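You operate a simulated robot arm through the tools that you are given. There is no shell and no other tool. Be economical: measure what you need, move in short steps, check, and stop when the job is done.

You are at the controls of a simulated robot arm. One attempt, no reset.

Task
Pump the froth off the cup under the dome, then vent it and lift the dome to the teal pad.
Fine: shut the vent and pump into the green; the vent ends open and the cup stays on the plate.

It is judged by the outcome, as a careful person would: the job done as asked, and still so three seconds after it is handed in. It fails if anything else is knocked over, pushed out of place, dropped, spilled or broken.

Robot
A 6-joint arm with a two-finger parallel gripper, fixed in place. Base frame: the origin is at the foot of the arm, x ahead of it, y to its left, z up; the work surface is at about z = 760. Readings come in mm, degrees, newtons and seconds.
With the tool pointing down near the work surface it reaches from about 240 to 640 mm from the base axis. Its first joint turns from -66.0 to 66.0 degrees. Payload 2.7 kg.
Tool frame: the origin (TCP) lies between the finger pads and is the grasp point; the fingertips stand 23 mm ahead of it; z points along the fingers, y is the line along which they close. Largest opening 94 mm; finger width 38, thickness 10; the body of the gripper, 54 by 96 mm, starts 39 mm behind the TCP.
Orientation is told as [roll, pitch, yaw] about the base's x, y, z axes, in that order, counted from this pose: with the fingers straight down and closing along the base's y, the tool's x points along the base's -x, its y along +y and its z along -z.

Tools
- The arm moves only by the tool move_arm. Its argument "targets" is a list of rows, each an object (a shift or turn left out is 0, a gripper value left out holds the last) with "offset": the shift along the tool's x, y, z in units of 50 mm (1.0 is 50 mm), a list of three; "angular": the turn, a rotation vector about the tool's x, y, z in units of 8 degrees (1.0 is 8 degrees), a list of three; "hand": the opening, from 0 (shut) to 1 (fully open). In form: [{"offset": [dx, dy, dz], "angular": [rx, ry, rz], "hand": hand}, ...]. A call has 1 to 8 rows; each row shifts and turns the commanded pose from where the row before left it, along the tool's axes as they then stand. A call with a number of a shift or a turn outside -1 to 1 is refused whole. Rows are played at 5 a second. More than 50 mm and 8.6 degrees between two rows, or a gripper value outside its range, and nothing of the call is played. A pose out of reach is approached as far as the arm can. The call stops where the force on the tool passes 70 N (or 10 N more than at its start, if that is more) or the arm is blocked; 0.2 s more then pass. Each finger travels about 45 mm/s and halts on what it meets, pressing with about 32 N; the grip force reading is that of the motor and also rises with nothing between the fingers. The clock runs only during rows and for 0.2 s after the last one: add rows that do not move to give the fingers time. It gives the time, the measured TCP pose, the force on the tool (base axes), the opening and the grip force at its end, in the units of the frame above (readings bear some noise), with the torque about the TCP (base axes, N m) and any sound that the robot's microphone picked up, and new pictures: "show" is both (left out), scene, wrist or none.
- Cameras (640 x 400 px; columns grow to the right, rows downward): "scene" is fixed at [60.1, -421, 1420.6]; the picture's right is [0.91, -0.41, 0.00], its down [-0.22, -0.49, -0.84] and it looks along [0.35, 0.77, -0.54] (base axes); focal length 326 px, centre (320, 200). "wrist" rides on the gripper at [86, 16, -75] in the tool frame; the picture's right is [-0.18, 0.98, 0.00], its down [-0.58, -0.11, -0.81] and it looks along [-0.79, -0.15, 0.59] (tool axes); focal length 243 px, centre (320, 200). There is no depth. A picture from a camera that has moved, and an enlarged one, comes with that camera's place and axes in the base frame and with its lens. The place of the scene camera against the robot may be out by one fixed shift of up to 18 mm in any direction.
- inspect(camera, box): a new picture of the part [left, top, right, bottom] of that camera's present view, enlarged. No time passes.
- finish_job(): hands the job in; it is judged then, once.

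Work in short steps. Places have to be worked out from the pictures, the camera data and where the tool is seen: move nearer, look again, correct. Check each grasp and each placing, and mend what went wrong. You have 120 turns and 200 pictures in all, those below and enlarged ones among them. Open the gripper and draw the arm clear of the work before you hand the job in, unless the task says otherwise; then end with one line.

The tools are called after "Request:" as a command line: name --argument value ..., lists and objects as JSON in quotes. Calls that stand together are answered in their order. move_arm: Moves the arm, as the interface text tells. Its arguments: {"type":"object","properties":{"targets":{"type":"array"},"show":{"type":"string","enum":["both","scene","wrist","none"]}},"required":["targets"]} The other tools are called the same way: inspect (camera, box) takes an enlarged picture of a part of a camera's view; finish_job () hands the job in.

At the start:

```text
clock: 0.0
ee_pos: [264.5, 210.9, 1093.7]
tool_rot: [0.1, -0.1, 0.1]
contact_force: [-0.4, -0.5, -0.1]
torque: [0.0, 0.0, 0.0]
finger_gap: 93.9
grasp_force: 0.0
```

scene: 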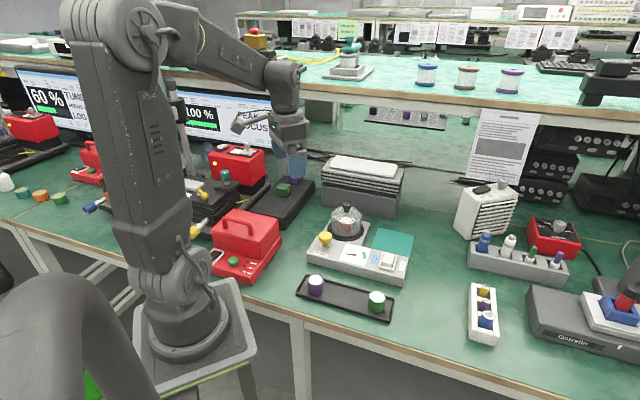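
wrist: 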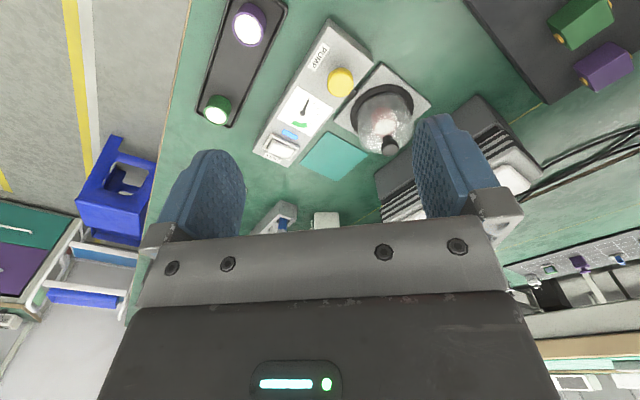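

I'll enlarge the views of the pump apparatus to identify the vent, pump, gauge, dome and pad.

Request:
inspect --camera "scene" --box '[290, 190, 430, 330]'

Request:
inspect --camera "wrist" --box '[190, 0, 450, 190]'

```text
2.86 times, centred on (360, 260) of scene
camera zoom: at [60.1, -421.0, 1420.6], right [0.91, -0.41, 0.0], down [-0.22, -0.49, -0.84], along [0.35, 0.77, -0.54], focal length 930 px, centre (206, 29)
```

zoom: 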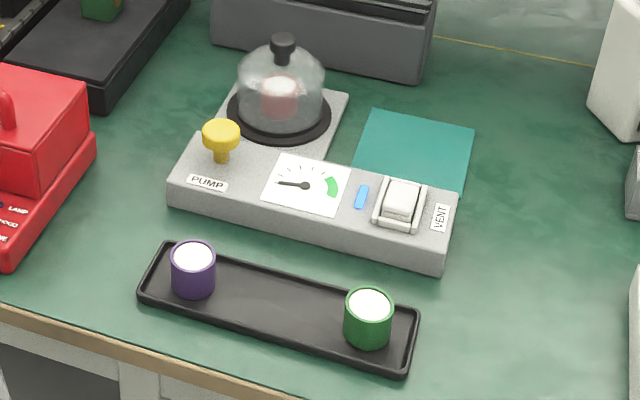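

```text
2.11 times, centred on (320, 95) of wrist
camera zoom: at [177.2, 226.7, 1169.0], right [0.18, 0.98, 0.0], down [0.58, -0.11, 0.81], along [0.79, -0.15, -0.59], focal length 511 px, centre (320, 421)
```

zoom: 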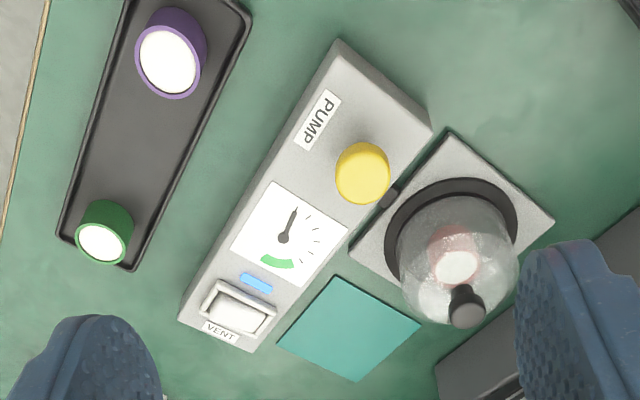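

The apparatus lies at about x 350–560, y 90–290. I lower the arm for a closer view, well above everything.

Request:
move_arm --targets '[{"offset": [0, -0.2, 0.9], "hand": 0}, {"offset": [0, -0.2, 0.9], "hand": 0}, {"offset": [0, -0.2, 0.9], "hand": 0}, {"hand": 0}, {"hand": 0}, {"hand": 0}]' --show "wrist"

```text
clock: 1.4
ee_pos: [268.0, 179.0, 958.9]
tool_rot: [0.1, -0.1, 0.2]
contact_force: [-0.5, 0.1, -0.6]
torque: [0.01, -0.01, -0.01]
finger_gap: 0.0
grasp_force: 31.8
camera wrist: at [179.6, 194.5, 1034.1], right [0.18, 0.98, 0.0], down [0.58, -0.11, 0.81], along [0.79, -0.15, -0.59], focal length 243 px, centre (320, 200)
```

wrist: 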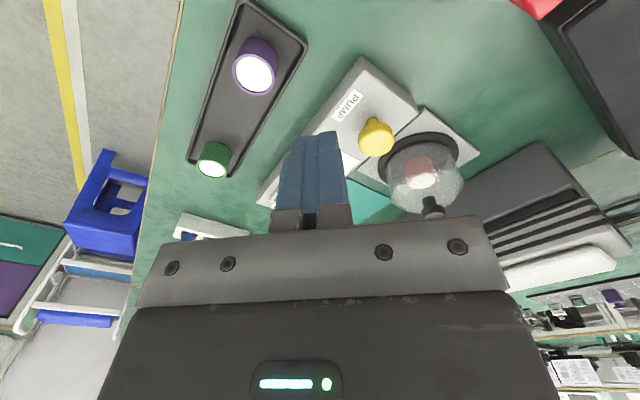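

Enlarging for triangulation against the earlier view.

Request:
inspect --camera "wrist" --box '[250, 40, 490, 230]'

```text
2.11 times, centred on (370, 135) of wrist
camera zoom: at [179.6, 194.5, 1034.1], right [0.18, 0.98, 0.0], down [0.58, -0.11, 0.81], along [0.79, -0.15, -0.59], focal length 511 px, centre (215, 337)
```

zoom: 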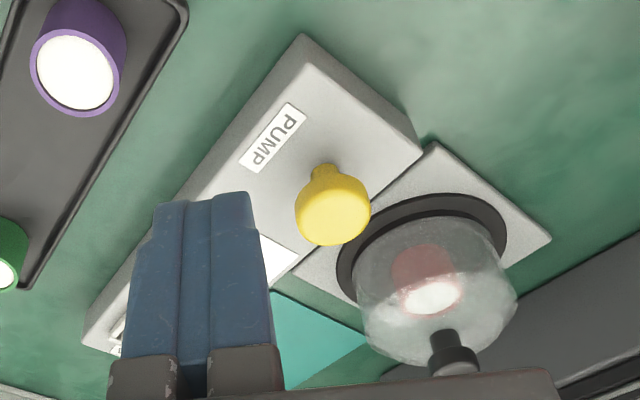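

Request:
inspect --camera "scene" --box '[345, 240, 395, 275]'

Request:
move_arm --targets '[{"offset": [0, -0.9, -0.5]}, {"offset": [0, -0.9, -0.2]}, {"offset": [-0.4, -0.9, 0]}]' --show "wrist"

```text
11.43 times, centred on (370, 258) of scene
camera zoom: at [60.1, -421.0, 1420.6], right [0.91, -0.41, 0.0], down [-0.22, -0.49, -0.84], along [0.35, 0.77, -0.54], focal length 3722 px, centre (-251, -457)
```

zoom: 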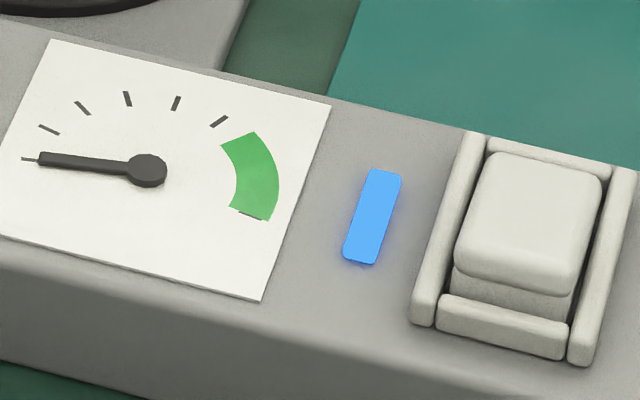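

```text
refused: row 1 steps farther than a row can; nothing moved
```

The rocker's near edge seems raised. I move to view it from nearer.

Request:
move_arm --targets '[{"offset": [0, -0.8, -0.5]}, {"offset": [0, -0.9, -0.2]}, {"offset": [-0.4, -0.7, 0]}, {"offset": [-0.4, -0.5, 0.4]}]' --show "wrist"

```text
clock: 2.4
ee_pos: [305.5, 30.7, 974.0]
tool_rot: [0.2, 0.0, 0.1]
contact_force: [0.2, 0.2, 0.4]
torque: [-0.02, 0.02, 0.01]
finger_gap: 0.3
grasp_force: 31.9
camera wrist: at [218.2, 47.2, 1050.2], right [0.18, 0.98, 0.0], down [0.58, -0.11, 0.81], along [0.79, -0.15, -0.59], focal length 243 px, centre (320, 200)
```

wrist: 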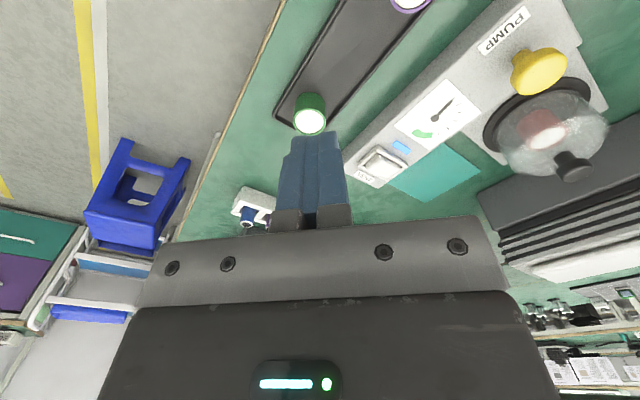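

Request:
inspect --camera "wrist" --box '[330, 60, 490, 210]'

```text
2.67 times, centred on (410, 135) of wrist
camera zoom: at [218.2, 47.2, 1050.2], right [0.18, 0.98, 0.0], down [0.58, -0.11, 0.81], along [0.79, -0.15, -0.59], focal length 647 px, centre (80, 373)
```

zoom: 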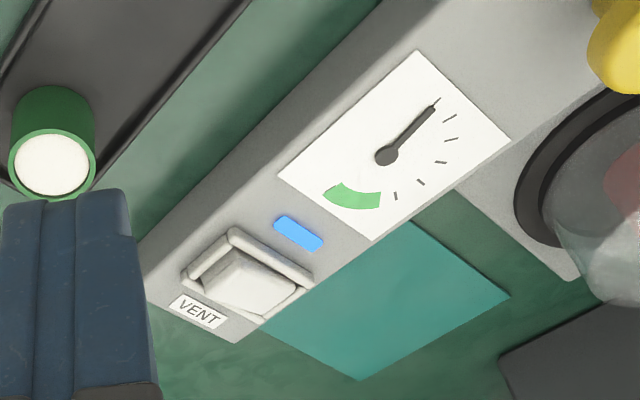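

Rocker is at about (489, 88, 793) with its near edge raised, pump cap (356, 221, 835), dome knob (455, 289, 863), and pad (570, 184). The box lies at 45°, so I yaw the tool 45° to line up with it.

Request:
move_arm --targets '[{"angular": [0, 0, -0.9375]}, {"angular": [0, 0, -0.9375]}, {"angular": [0, 0, -0.9375]}, {"angular": [0, 0, -0.9375]}, {"angular": [0, 0, -0.9375]}, {"angular": [0, 0, -0.9375]}, {"offset": [-0.8, -0.4, 0]}, {"offset": [-0.8, -0.4, 0]}]' --show "both"

```text
clock: 4.2
ee_pos: [390.3, 63.9, 970.3]
tool_rot: [-0.1, -0.1, 45.0]
contact_force: [0.5, 0.0, 0.6]
torque: [-0.02, -0.02, 0.0]
finger_gap: 0.0
grasp_force: 32.3
camera wrist: at [317.3, 13.4, 1045.6], right [-0.57, 0.82, 0.0], down [0.49, 0.33, 0.81], along [0.67, 0.46, -0.59], focal length 243 px, centre (320, 200)
```

scene: 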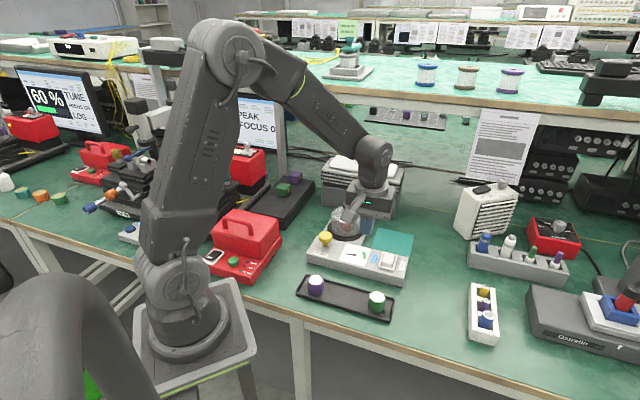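
wrist: 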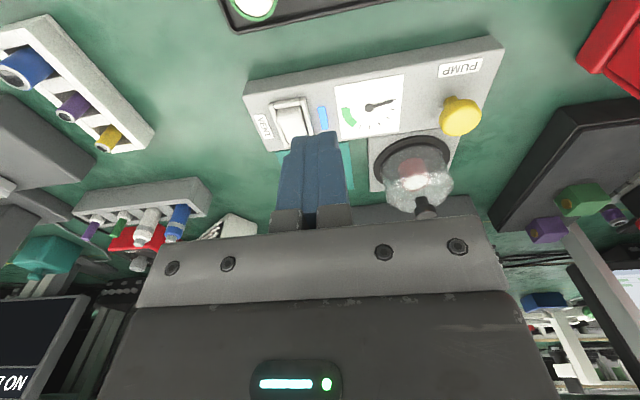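

Request:
inspect --camera "wrist" --box '[240, 70, 360, 180]'

```text
3.64 times, centred on (300, 125) of wrist
camera zoom: at [317.3, 13.4, 1045.6], right [-0.57, 0.82, 0.0], down [0.49, 0.33, 0.81], along [0.67, 0.46, -0.59], focal length 882 px, centre (393, 473)
```

zoom: 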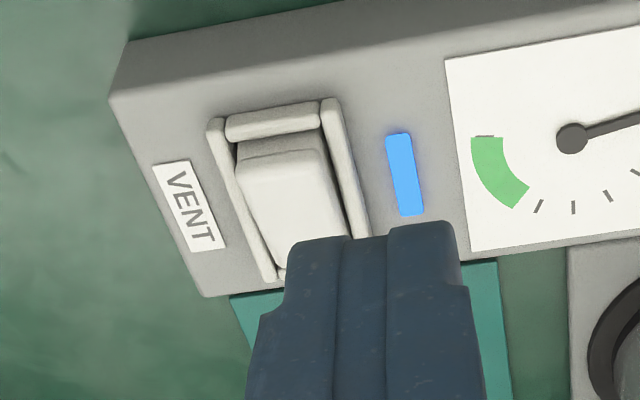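

The near end of the rocker is up. I move over it and tilt 24° so that only the near corner of the fingertips presses.

Request:
move_arm --targets '[{"offset": [-0.55, -0.33, 0.7]}, {"offset": [-0.55, -0.33, 0.7]}, {"offset": [-0.55, -0.33, 0.7]}, {"angular": [0, -1, 0]}, {"angular": [0, -1, 0]}, {"angular": [0, -1, 0]}, {}]' --show "both"

```text
clock: 5.8
ee_pos: [482.7, 87.6, 866.5]
tool_rot: [-0.1, -24.3, 45.0]
contact_force: [0.6, 0.1, 0.5]
torque: [0.0, 0.02, 0.02]
finger_gap: 0.1
grasp_force: 32.1
camera wrist: at [392.9, 22.2, 899.9], right [-0.58, 0.81, 0.07], down [0.22, 0.07, 0.97], along [0.79, 0.58, -0.21], focal length 243 px, centre (320, 200)
```

scene: 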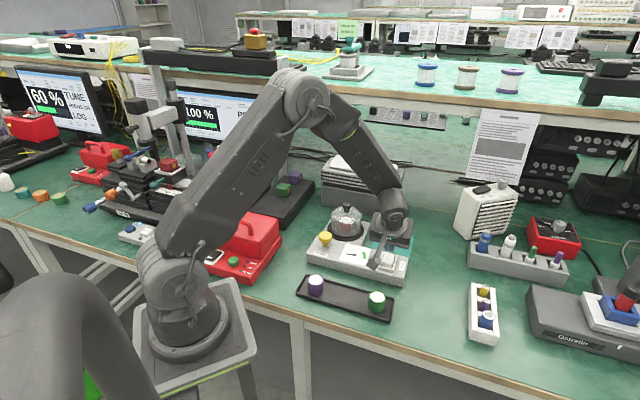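
wrist: 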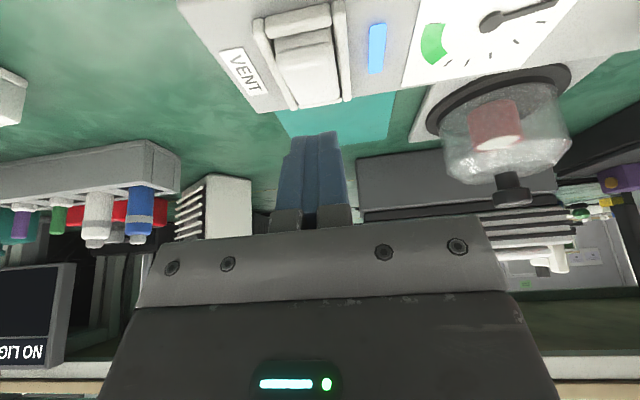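

Aligned. Now descending straight down: 30 mm, then small steps.

Request:
move_arm --targets '[{"offset": [0.123, 0, 0.273]}, {"offset": [0.123, 0, 0.273]}, {}]' --show "both"

Request:
inspect --camera "scene" --box '[320, 210, 430, 290]'

```text
clock: 6.6
ee_pos: [483.1, 87.4, 837.1]
tool_rot: [0.0, -24.2, 45.1]
contact_force: [-0.3, 0.2, 0.0]
torque: [0.0, 0.02, -0.01]
finger_gap: 0.0
grasp_force: 31.6
camera wrist: at [393.1, 20.5, 870.6], right [-0.58, 0.81, 0.07], down [0.22, 0.07, 0.97], along [0.79, 0.58, -0.22], focal length 243 px, centre (320, 200)
```

scene: 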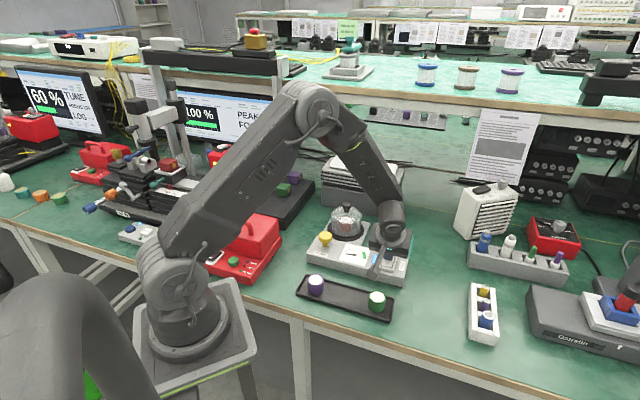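
wrist: 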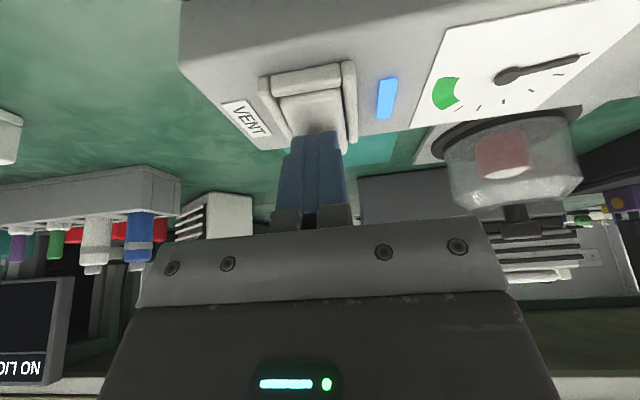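

```text
5.00 times, centred on (375, 250) of scene
camera zoom: at [60.1, -421.0, 1420.6], right [0.91, -0.41, 0.0], down [-0.22, -0.49, -0.84], along [0.35, 0.77, -0.54], focal length 1628 px, centre (45, -50)
```

zoom: 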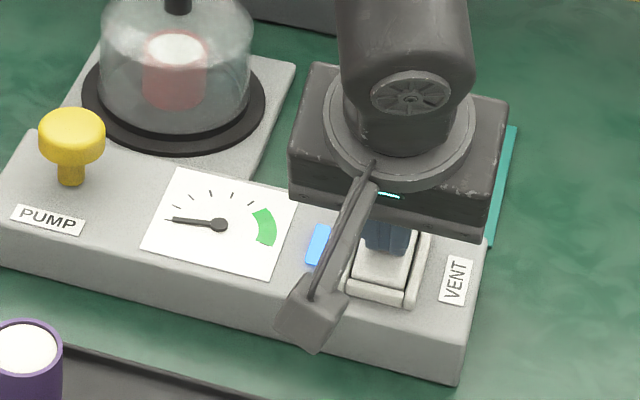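

The tip is just above the rocker, a little toward the centre. I shift 5 mm to the near side and press down in small steps.

Request:
move_arm --targets '[{"offset": [0.091, 0, -0.041]}, {"offset": [0.041, 0, 0.091]}, {"offset": [0.025, 0, 0.055]}, {}]' --show "wrist"

Request:
inspect --camera "wrist" --box '[240, 30, 440, 180]'

```text
clock: 7.5
ee_pos: [480.0, 81.5, 834.8]
tool_rot: [0.1, -24.4, 45.0]
contact_force: [-9.2, -4.6, 15.2]
torque: [-0.22, 0.37, -0.08]
finger_gap: 0.2
grasp_force: 32.0
stopped in row 4: the force on the tool passed its limit at 75 N (the readings are from after the stop); the commanded pose is now the measured one
camera wrist: at [390.4, 17.3, 868.4], right [-0.58, 0.81, 0.08], down [0.22, 0.06, 0.97], along [0.79, 0.58, -0.21], focal length 243 px, centre (320, 200)
```

wrist: 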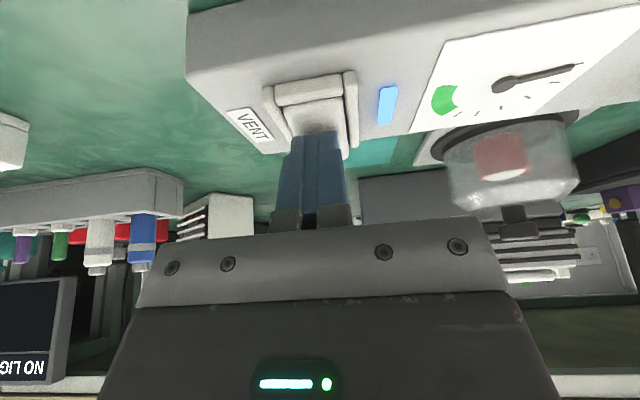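

```text
2.67 times, centred on (340, 105) of wrist
camera zoom: at [390.4, 17.3, 868.4], right [-0.58, 0.81, 0.08], down [0.22, 0.06, 0.97], along [0.79, 0.58, -0.21], focal length 647 px, centre (267, 453)
```

zoom: 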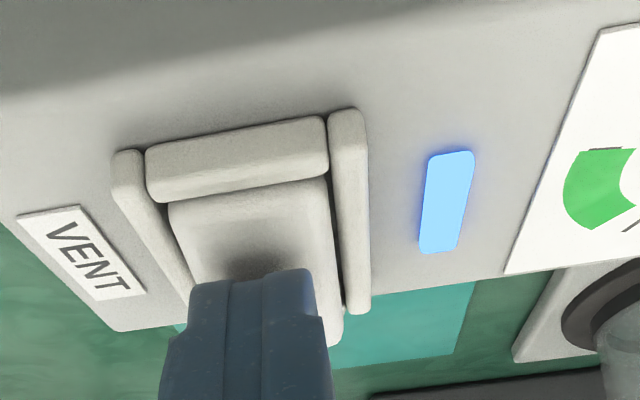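

The tip met the rocker near its middle and stalled. I lift 6 mm, shift 10 mm further toward the near end and press again gently.

Request:
move_arm --targets '[{"offset": [-0.05, 0, -0.11]}, {"offset": [0.182, 0, -0.082]}, {"offset": [0.041, 0, 0.091]}, {}]' --show "both"

Request:
inspect --camera "wrist" --box '[240, 30, 440, 180]'

Request:
inspect --camera "scene" --box '[320, 210, 430, 290]'

```text
clock: 8.5
ee_pos: [472.9, 75.4, 835.0]
tool_rot: [0.2, -24.3, 45.1]
contact_force: [1.0, -0.1, 0.7]
torque: [0.01, -0.02, 0.03]
finger_gap: 0.1
grasp_force: 32.1
camera wrist: at [383.7, 9.7, 868.1], right [-0.58, 0.81, 0.08], down [0.22, 0.06, 0.97], along [0.79, 0.58, -0.21], focal length 243 px, centre (320, 200)
```

scene: 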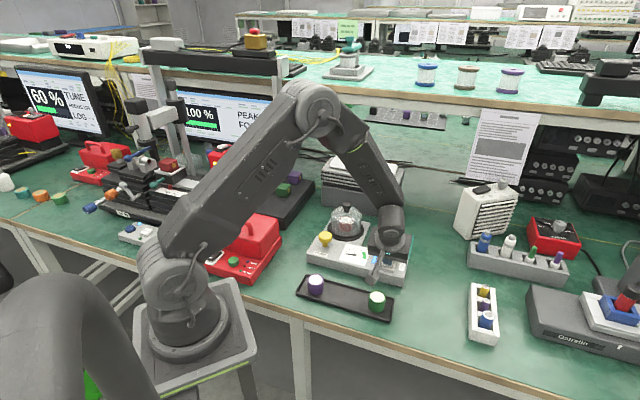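
wrist: 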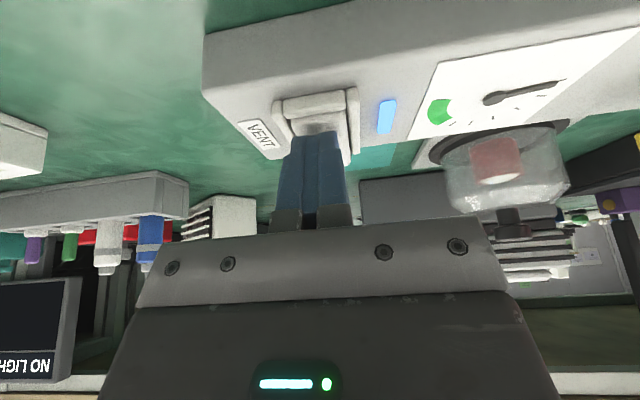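

```text
2.67 times, centred on (340, 105) of wrist
camera zoom: at [383.7, 9.7, 868.1], right [-0.58, 0.81, 0.08], down [0.22, 0.06, 0.97], along [0.79, 0.58, -0.21], focal length 647 px, centre (267, 453)
```

zoom: 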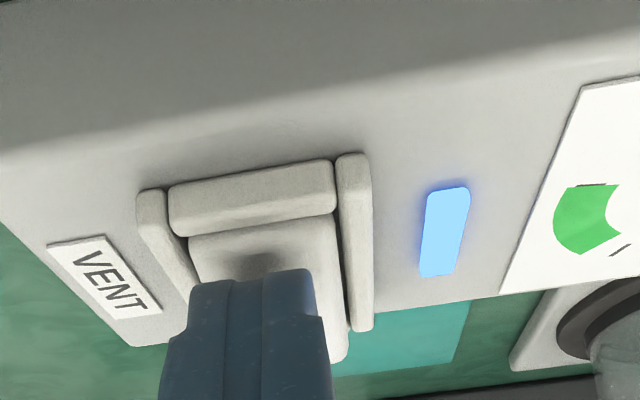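

```text
5.00 times, centred on (375, 250) of scene
camera zoom: at [60.1, -421.0, 1420.6], right [0.91, -0.41, 0.0], down [-0.22, -0.49, -0.84], along [0.35, 0.77, -0.54], focal length 1628 px, centre (45, -50)
```

zoom: 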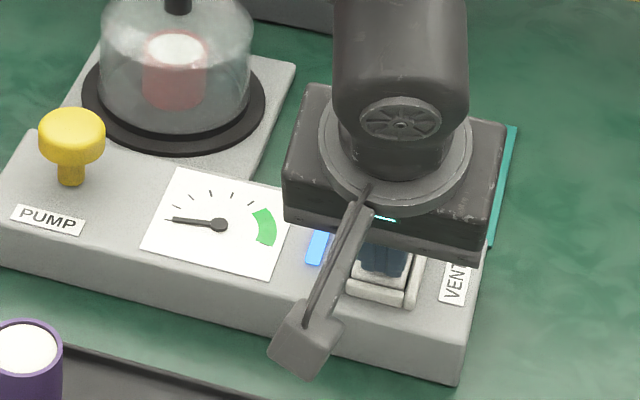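

Now near the rocker's front end, no contact yet. Pressing down in 2 mm steps.

Request:
move_arm --targets '[{"offset": [0.0165, 0, 0.0365]}, {"offset": [0.0165, 0, 0.0365]}, {"offset": [0.0165, 0, 0.0365]}, {"offset": [0.0165, 0, 0.0365]}, {"offset": [0.0165, 0, 0.0365]}]' --show "wrist"

Request:
inspect --camera "wrist" --box '[240, 30, 440, 180]'

```text
clock: 9.5
ee_pos: [473.2, 75.2, 832.3]
tool_rot: [0.2, -24.7, 44.9]
contact_force: [-14.6, -5.9, 21.7]
torque: [-0.31, 0.41, -0.04]
finger_gap: 0.0
grasp_force: 32.4
stopped in row 5: the force on the tool passed its limit at 73 N (the readings are from after the stop); the commanded pose is now the measured one
camera wrist: at [383.2, 9.8, 864.9], right [-0.58, 0.81, 0.08], down [0.21, 0.06, 0.98], along [0.79, 0.58, -0.21], focal length 243 px, centre (320, 200)
```

wrist: 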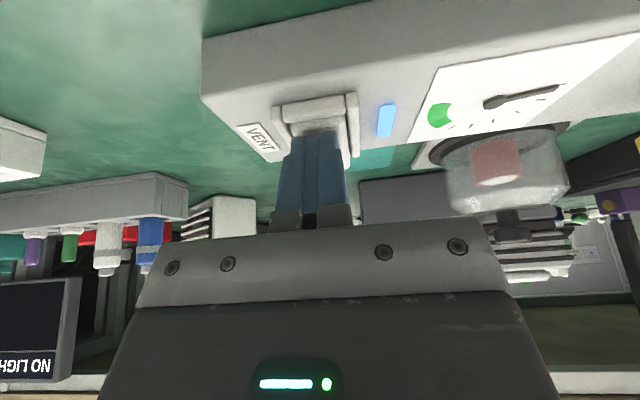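

```text
2.67 times, centred on (340, 105) of wrist
camera zoom: at [383.2, 9.8, 864.9], right [-0.58, 0.81, 0.08], down [0.21, 0.06, 0.98], along [0.79, 0.58, -0.21], focal length 647 px, centre (267, 453)
```

zoom: 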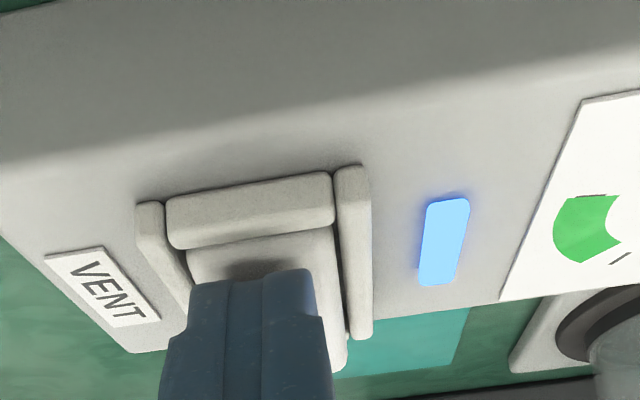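

The contact surface now slopes down to the near side, so it may already have flipped. I back off to view it.

Request:
move_arm --targets '[{"offset": [-0.2, 0, -0.45]}, {"offset": [-0.2, 0, -0.45]}, {"offset": [0.8, 0, -0.5]}, {"offset": [0.8, 0, -0.5]}]' --show "wrist"

Request:
inspect --camera "scene" --box '[345, 240, 395, 275]'

```text
clock: 10.5
ee_pos: [409.1, 11.3, 892.7]
tool_rot: [0.0, -24.7, 45.1]
contact_force: [0.8, 0.1, 0.1]
torque: [-0.04, -0.02, 0.0]
finger_gap: 0.0
grasp_force: 32.4
camera wrist: at [320.0, -54.1, 925.7], right [-0.58, 0.81, 0.08], down [0.21, 0.06, 0.98], along [0.79, 0.58, -0.21], focal length 243 px, centre (320, 200)
```

wrist: 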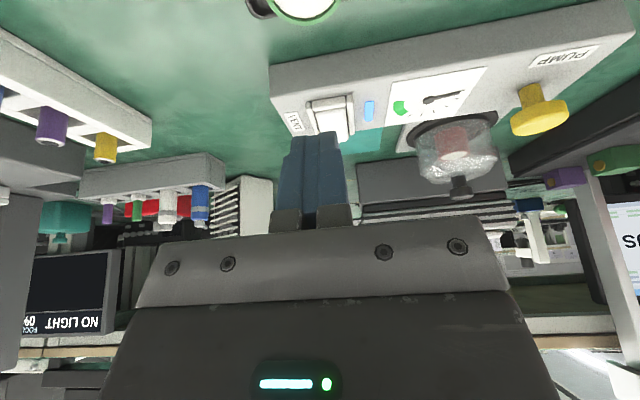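

```text
11.43 times, centred on (370, 258) of scene
camera zoom: at [60.1, -420.9, 1420.6], right [0.91, -0.41, 0.0], down [-0.22, -0.49, -0.84], along [0.35, 0.77, -0.54], focal length 3722 px, centre (-251, -457)
```

zoom: 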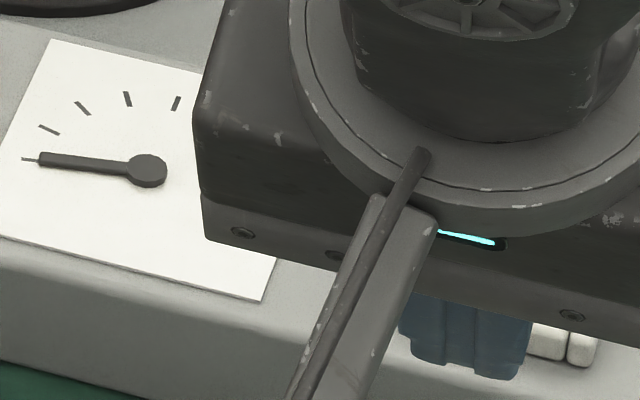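

The arm hides the vent; I move aside toward the pump and higher, which is needed next anyway, levelling the tool.

Request:
move_arm --targets '[{"offset": [-0.3, 0.4, -0.7]}, {"offset": [0, 0.95, 0], "angular": [0, 1, 0]}, {"offset": [0, 0.95, 0], "angular": [0, 1, 0]}, {"offset": [0, 0.9, 0], "angular": [0, 1, 0]}, {}]' --show "wrist"

Request:
inspect --camera "scene" --box '[345, 240, 395, 275]'

```text
clock: 11.7
ee_pos: [291.1, 122.7, 932.9]
tool_rot: [0.0, -0.6, 45.1]
contact_force: [-0.5, -0.2, -0.1]
torque: [0.02, -0.02, 0.01]
finger_gap: 0.0
grasp_force: 32.2
camera wrist: at [218.1, 73.6, 1007.1], right [-0.57, 0.82, 0.0], down [0.48, 0.33, 0.81], along [0.67, 0.46, -0.58], focal length 243 px, centre (320, 200)
```

wrist: 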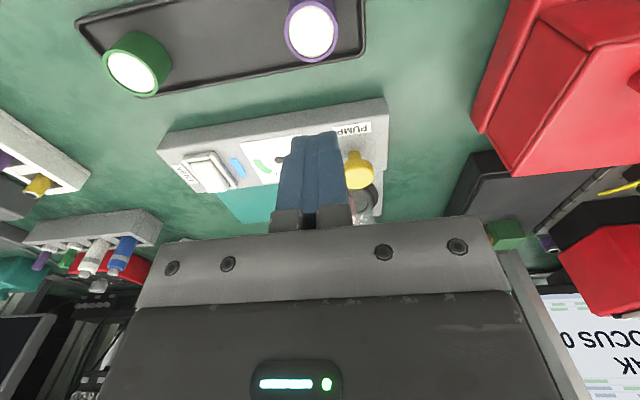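

```text
11.43 times, centred on (370, 258) of scene
camera zoom: at [60.1, -420.9, 1420.6], right [0.91, -0.41, 0.0], down [-0.22, -0.49, -0.84], along [0.35, 0.77, -0.54], focal length 3722 px, centre (-251, -457)
```

zoom: 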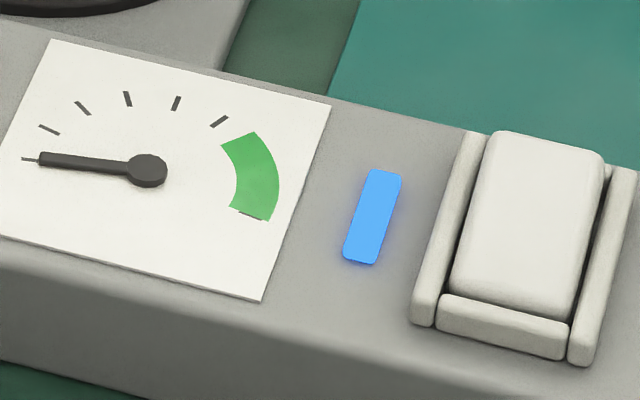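

The rocker has flipped: near end down. Next I go above the pump cap at about (356, 221).

Request:
move_arm --targets '[{"offset": [-0.77, 0.15, 0]}, {"offset": [-0.77, 0.15, 0]}, {"offset": [-0.76, 0.15, 0.5]}, {"offset": [0, 0, 0.4]}, {}]' --show "both"

Request:
inspect --camera "scene" --box '[290, 200, 400, 280]'

```text
clock: 12.9
ee_pos: [359.9, 219.3, 883.5]
tool_rot: [0.0, -0.6, 45.0]
contact_force: [-0.2, 0.1, -0.7]
torque: [-0.01, 0.0, 0.02]
finger_gap: 0.0
grasp_force: 32.5
camera wrist: at [285.7, 169.3, 958.8], right [-0.57, 0.82, 0.0], down [0.48, 0.33, 0.81], along [0.67, 0.46, -0.58], focal length 243 px, centre (320, 200)
```

scene: 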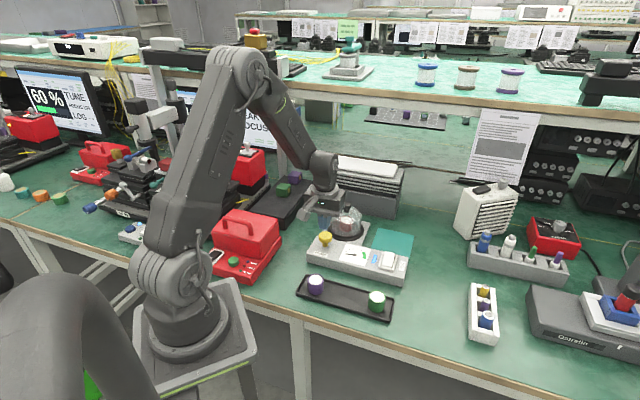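
wrist: 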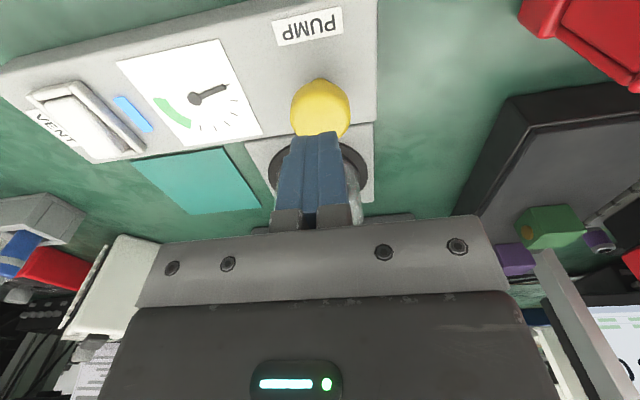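

```text
5.00 times, centred on (345, 240) of scene
camera zoom: at [60.1, -421.0, 1420.6], right [0.91, -0.41, 0.0], down [-0.22, -0.49, -0.84], along [0.35, 0.77, -0.54], focal length 1628 px, centre (195, 0)
```

zoom: 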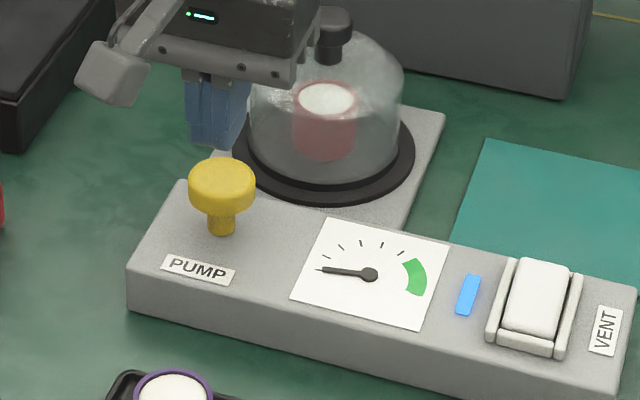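

The fingertips are over the cap within a few mm. Descending to contact and pressing a first stroke in small steps.

Request:
move_arm --targets '[{"offset": [0.06, 0, 0.3]}, {"offset": [0, 0, 0.2]}, {"offset": [0, 0, 0.1]}, {"offset": [0, 0, 0.1]}, {}]' --show "wrist"

Request:
inspect --camera "scene" --box '[290, 200, 400, 280]'

```text
clock: 14.1
ee_pos: [356.3, 216.8, 850.7]
tool_rot: [0.1, -0.6, 44.9]
contact_force: [0.1, -0.9, 1.1]
torque: [-0.02, -0.01, 0.03]
finger_gap: 0.0
grasp_force: 32.3
camera wrist: at [283.0, 167.5, 924.9], right [-0.57, 0.82, 0.0], down [0.48, 0.33, 0.81], along [0.67, 0.46, -0.58], focal length 243 px, centre (320, 200)
```

wrist: 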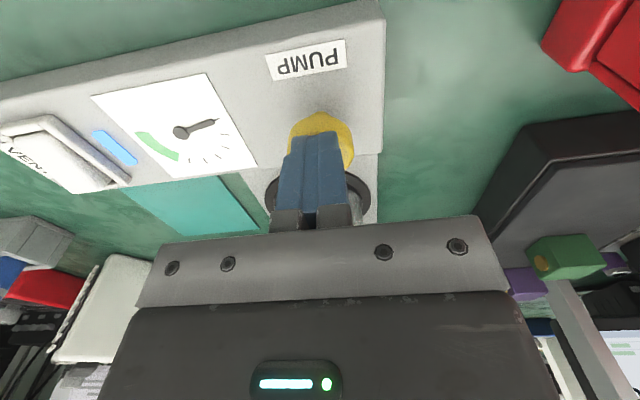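

```text
5.00 times, centred on (345, 240) of scene
camera zoom: at [60.1, -421.0, 1420.6], right [0.91, -0.41, 0.0], down [-0.22, -0.49, -0.84], along [0.35, 0.77, -0.54], focal length 1628 px, centre (195, 0)
```

zoom: 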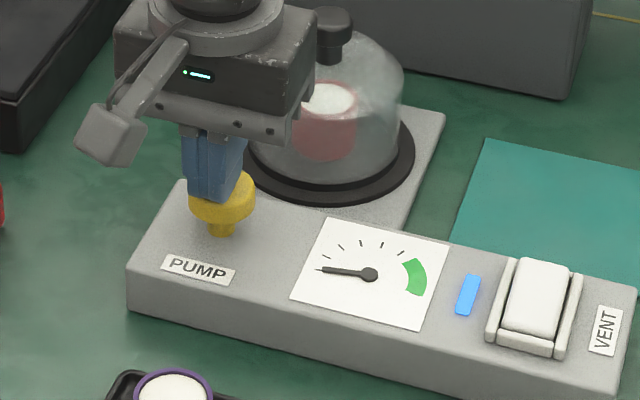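

The cap goes down lightly with the tool. Continuing the stroke down.

Request:
move_arm --targets '[{"offset": [0, 0, 0.1]}, {"offset": [0, 0, 0.1]}, {}]' --show "none"

Request:
inspect --camera "scene" --box '[290, 200, 400, 280]'

```text
clock: 14.9
ee_pos: [356.3, 217.2, 841.2]
tool_rot: [0.0, -0.7, 45.0]
contact_force: [2.6, -0.9, 4.5]
torque: [-0.02, -0.04, 0.01]
finger_gap: 0.4
grasp_force: 31.5
```

```text
5.00 times, centred on (345, 240) of scene
camera zoom: at [60.1, -421.0, 1420.6], right [0.91, -0.41, 0.0], down [-0.22, -0.49, -0.84], along [0.35, 0.77, -0.54], focal length 1628 px, centre (195, 0)
```

zoom: 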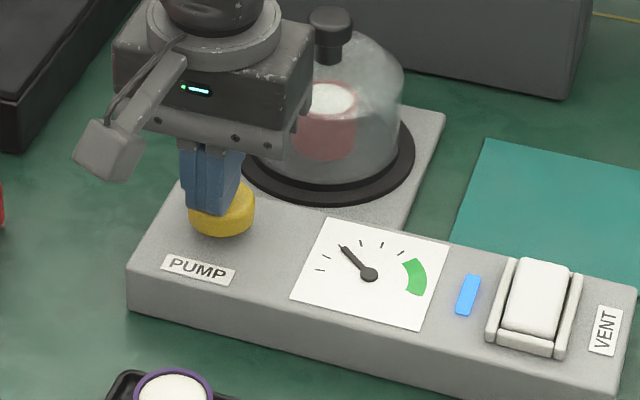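

The needle rises, so the vent is shut. Releasing to see whether it holds.

Request:
move_arm --targets '[{"offset": [0, 0, -0.3]}, {"offset": [0, 0, -0.2]}, {}]' --show "none"

Request:
inspect --camera "scene" --box '[290, 200, 400, 280]'

```text
clock: 15.7
ee_pos: [355.3, 217.5, 867.1]
tool_rot: [0.0, -0.5, 45.0]
contact_force: [0.3, 1.0, 0.5]
torque: [0.01, 0.01, 0.03]
finger_gap: 0.2
grasp_force: 31.8
```

```text
5.00 times, centred on (345, 240) of scene
camera zoom: at [60.1, -421.0, 1420.6], right [0.91, -0.41, 0.0], down [-0.22, -0.49, -0.84], along [0.35, 0.77, -0.54], focal length 1628 px, centre (195, 0)
```

zoom: 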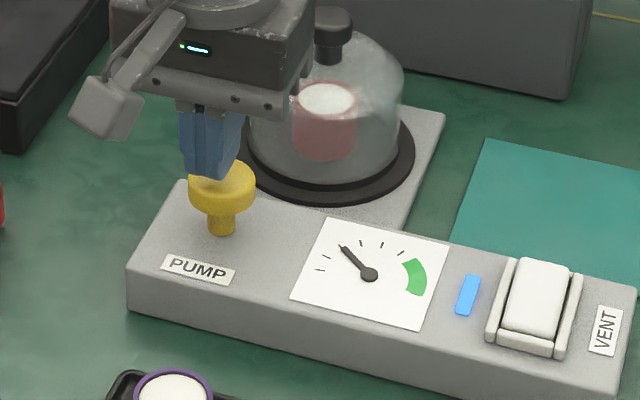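

It holds. Second stroke, down and up.

Request:
move_arm --targets '[{"offset": [0, 0, 0.3]}, {"offset": [0, 0, 0.13]}, {"offset": [0, 0, 0.1]}, {}, {"offset": [0, 0, -0.3]}, {"offset": [0, 0, -0.23]}, {}]' --show "none"

Request:
inspect --camera "scene" --box '[290, 200, 400, 280]'

```text
clock: 17.3
ee_pos: [357.6, 218.8, 867.4]
tool_rot: [0.0, -0.6, 45.1]
contact_force: [0.9, 0.5, 0.0]
torque: [-0.04, -0.02, 0.01]
finger_gap: 0.0
grasp_force: 32.2
```

```text
5.00 times, centred on (345, 240) of scene
camera zoom: at [60.1, -421.0, 1420.6], right [0.91, -0.41, 0.0], down [-0.22, -0.49, -0.84], along [0.35, 0.77, -0.54], focal length 1628 px, centre (195, 0)
```

zoom: 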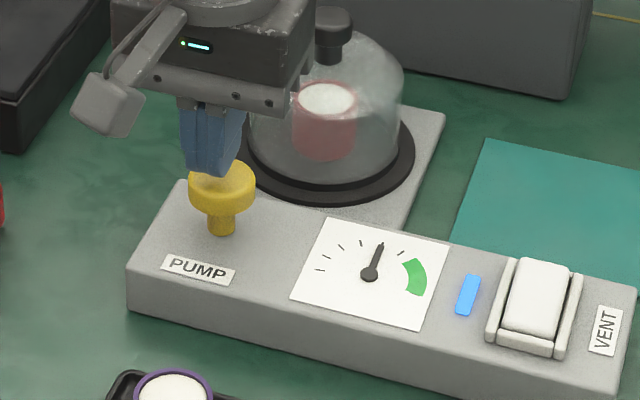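

Needle is at tick 4; third stroke.

Request:
move_arm --targets '[{"offset": [0, 0, 0.3]}, {"offset": [0, 0, 0.13]}, {"offset": [0, 0, 0.1]}, {}, {"offset": [0, 0, -0.3]}, {"offset": [0, 0, -0.23]}, {}]' --show "none"

Request:
inspect --camera "scene" --box '[335, 230, 385, 270]'

```text
clock: 18.9
ee_pos: [357.8, 216.8, 866.1]
tool_rot: [0.0, -0.7, 45.0]
contact_force: [0.2, 0.3, -0.6]
torque: [-0.04, 0.03, 0.04]
finger_gap: 0.0
grasp_force: 32.3
```

```text
10.00 times, centred on (360, 250) of scene
camera zoom: at [60.1, -421.0, 1420.6], right [0.91, -0.41, 0.0], down [-0.22, -0.49, -0.84], along [0.35, 0.77, -0.54], focal length 3257 px, centre (-80, -300)
```

zoom: 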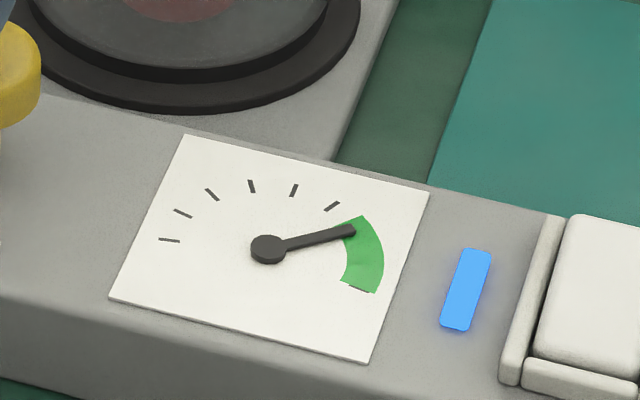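

The needle is in the green. Checking the froth under the dome.

Request:
inspect --camera "scene" --box '[325, 195, 375, 245]'

Request:
move_arm --targets '[{}, {}, {"offset": [0.2, 0, -0.6]}, {"offset": [0.2, 0.3, -0.6]}, {}]' --show "scene"

Request:
inspect --camera "scene" --box '[320, 190, 390, 270]'

```text
8.00 times, centred on (350, 220) of scene
camera zoom: at [60.1, -421.0, 1420.6], right [0.91, -0.41, 0.0], down [-0.22, -0.49, -0.84], along [0.35, 0.77, -0.54], focal length 2606 px, centre (80, 40)
```

zoom: 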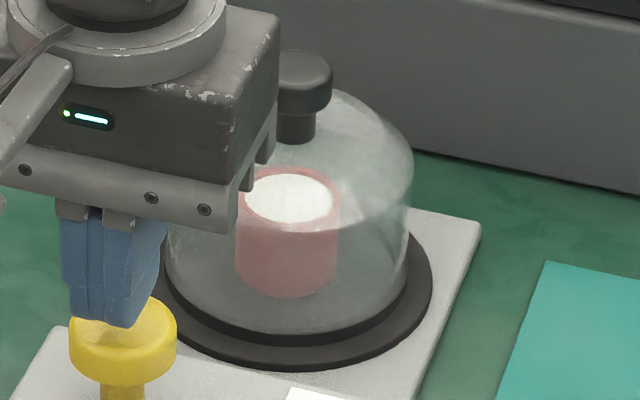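

```text
clock: 20.1
ee_pos: [330.3, 210.1, 927.4]
tool_rot: [0.0, -0.8, 45.0]
contact_force: [0.7, -0.4, -0.5]
torque: [0.04, 0.0, 0.01]
finger_gap: 0.0
grasp_force: 31.9
```

scene: 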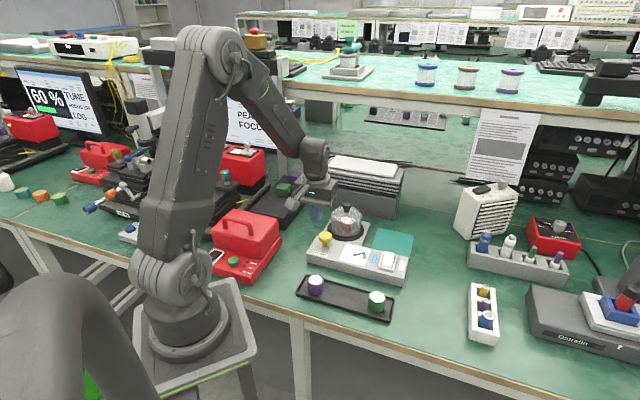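

```text
5.00 times, centred on (355, 230) of scene
camera zoom: at [60.1, -421.0, 1420.6], right [0.91, -0.41, 0.0], down [-0.22, -0.49, -0.84], along [0.35, 0.77, -0.54], focal length 1628 px, centre (145, 50)
```

zoom: 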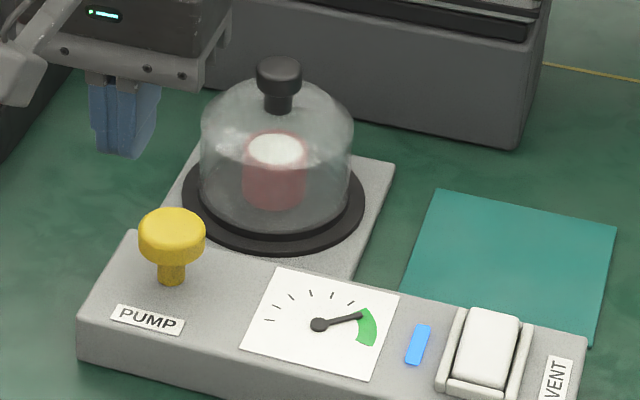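

Needle in the green, holding; the cup still shows a white top. I wait a few seconds to see whether froth subsides or the gauge drifts.

Request:
move_arm --targets '[{}, {}, {}, {}, {}, {}, {}, {}]' --show "none"

Request:
move_arm --targets '[{}, {}, {}, {}, {}, {}, {}, {}]' --show "none"

Request:
inspect --camera "scene" --box '[320, 190, 390, 270]'

```text
clock: 21.9
ee_pos: [330.4, 209.4, 927.0]
tool_rot: [-0.1, -0.7, 45.0]
contact_force: [0.1, 1.1, -0.1]
torque: [0.0, 0.03, -0.04]
finger_gap: 0.1
grasp_force: 32.4
```

```text
clock: 23.7
ee_pos: [331.0, 210.5, 927.9]
tool_rot: [0.0, -0.8, 45.1]
contact_force: [-0.4, 0.7, 0.4]
torque: [-0.03, 0.01, 0.0]
finger_gap: 0.0
grasp_force: 32.3
```

```text
5.00 times, centred on (355, 230) of scene
camera zoom: at [60.1, -421.0, 1420.6], right [0.91, -0.41, 0.0], down [-0.22, -0.49, -0.84], along [0.35, 0.77, -0.54], focal length 1628 px, centre (145, 50)
```

zoom: 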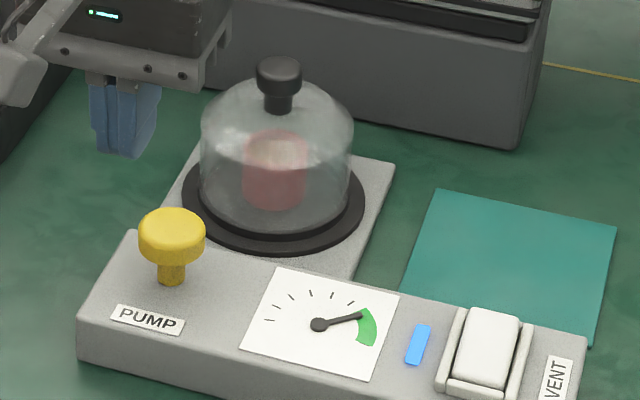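

The froth is dying down while the gauge holds. I move over to the vent meanwhile, tilted as before, without touching it.

Request:
move_arm --targets '[{"offset": [-0.2, -0.93, 0]}, {"offset": [-0.2, -0.95, 0]}, {"offset": [-0.2, -0.95, 0]}, {"offset": [-0.26, -0.95, 0.2]}, {"offset": [0, -0.12, 0.6], "angular": [0, -1, 0]}, {"offset": [0, 0, 0], "angular": [0, -1, 0]}, {"angular": [0, -1, 0]}, {}]' --show "both"

Request:
inspect --camera "scene" --box '[320, 190, 410, 280]'

Request:
inspect --camera "wrist" --box '[240, 0, 440, 150]'

```text
refused: row 4 steps farther than a row can; nothing moved
```

```text
4.44 times, centred on (365, 235) of scene
camera zoom: at [60.1, -421.0, 1420.6], right [0.91, -0.41, 0.0], down [-0.22, -0.49, -0.84], along [0.35, 0.77, -0.54], focal length 1448 px, centre (120, 44)
```

zoom: 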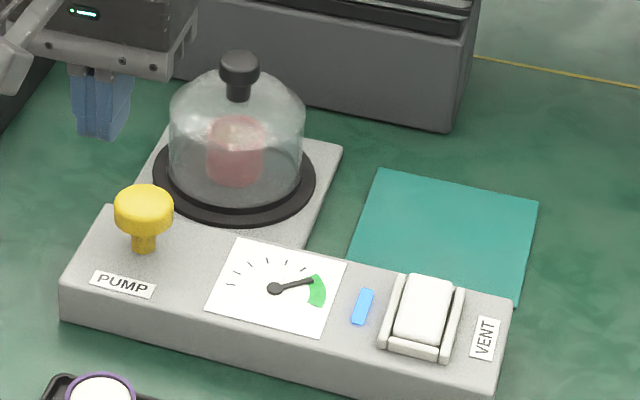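

```text
2.67 times, centred on (340, 75) of wrist
camera zoom: at [256.7, 159.4, 1002.1], right [-0.57, 0.82, 0.0], down [0.48, 0.33, 0.81], along [0.67, 0.46, -0.58], focal length 647 px, centre (267, 533)
```

zoom: 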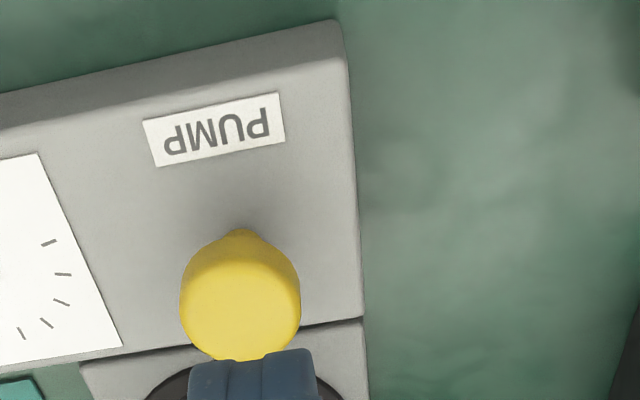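

One row was a hair too long; resending with shorter steps.

Request:
move_arm --targets '[{"offset": [-0.2, -0.93, 0]}, {"offset": [-0.2, -0.95, 0]}, {"offset": [-0.2, -0.95, 0]}, {"offset": [-0.26, -0.93, 0]}, {"offset": [0, -0.14, 0.8], "angular": [0, -1, 0]}, {"offset": [0, 0, 0], "angular": [0, -1, 0]}, {"angular": [0, -1, 0]}, {}]' --show "none"

Request:
inspect --camera "scene" --box '[320, 190, 410, 280]'

Request:
inspect --camera "wrist" --box '[240, 0, 440, 150]'

```text
clock: 25.5
ee_pos: [498.5, 104.8, 887.0]
tool_rot: [0.0, -24.8, 45.1]
contact_force: [0.4, -0.3, -0.1]
torque: [0.0, 0.04, 0.03]
finger_gap: 0.0
grasp_force: 32.0
```

```text
4.44 times, centred on (365, 235) of scene
camera zoom: at [60.1, -421.0, 1420.6], right [0.91, -0.41, 0.0], down [-0.22, -0.49, -0.84], along [0.35, 0.77, -0.54], focal length 1448 px, centre (120, 44)
```

zoom: 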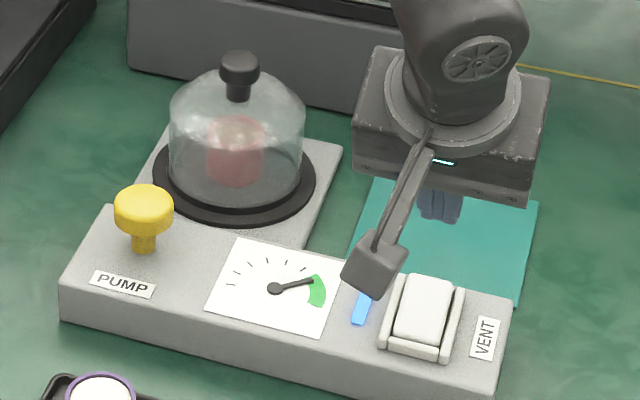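

```text
2.67 times, centred on (340, 75) of wrist
camera zoom: at [409.6, 38.3, 919.2], right [-0.58, 0.81, 0.08], down [0.21, 0.06, 0.98], along [0.79, 0.58, -0.21], focal length 647 px, centre (267, 533)
```

zoom: 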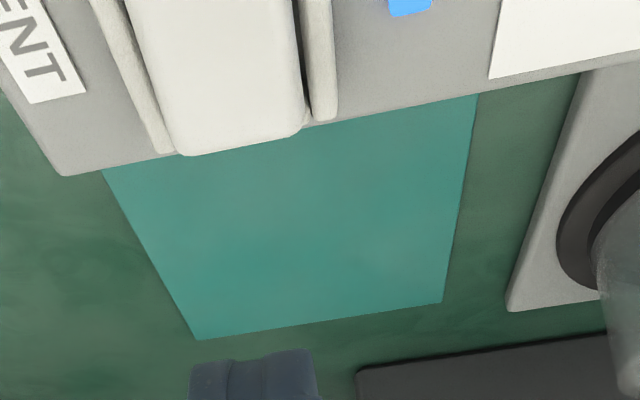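

Request:
inspect --camera "scene" --box '[330, 200, 370, 240]'

```text
10.00 times, centred on (350, 220) of scene
camera zoom: at [60.1, -421.0, 1420.6], right [0.91, -0.41, 0.0], down [-0.22, -0.49, -0.84], along [0.35, 0.77, -0.54], focal length 3257 px, centre (20, 0)
```

zoom: 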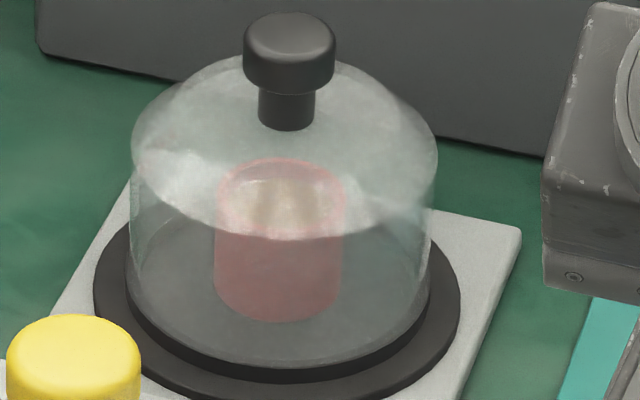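

The froth has sunk inside the cup. I wait a little more to make sure it's finished.

Request:
move_arm --targets '[{}, {}, {}, {}, {}, {}, {}, {}]' --show "none"

Request:
inspect --camera "scene" --box '[330, 200, 370, 240]'

```text
clock: 27.3
ee_pos: [498.7, 103.5, 885.8]
tool_rot: [0.1, -24.7, 44.9]
contact_force: [0.0, 0.7, -0.4]
torque: [0.01, 0.04, 0.04]
finger_gap: 0.0
grasp_force: 32.2
```

```text
10.00 times, centred on (350, 220) of scene
camera zoom: at [60.1, -421.0, 1420.6], right [0.91, -0.41, 0.0], down [-0.22, -0.49, -0.84], along [0.35, 0.77, -0.54], focal length 3257 px, centre (20, 0)
```

zoom: 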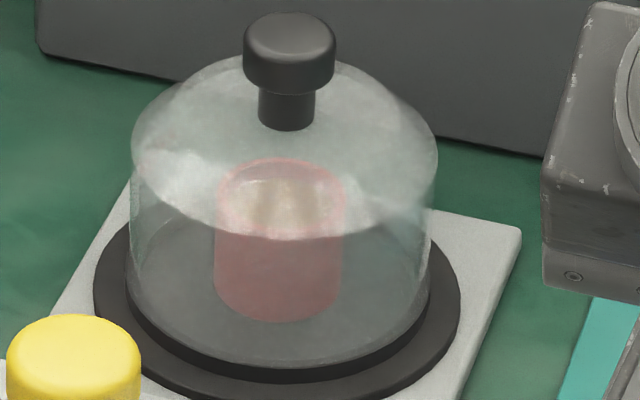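

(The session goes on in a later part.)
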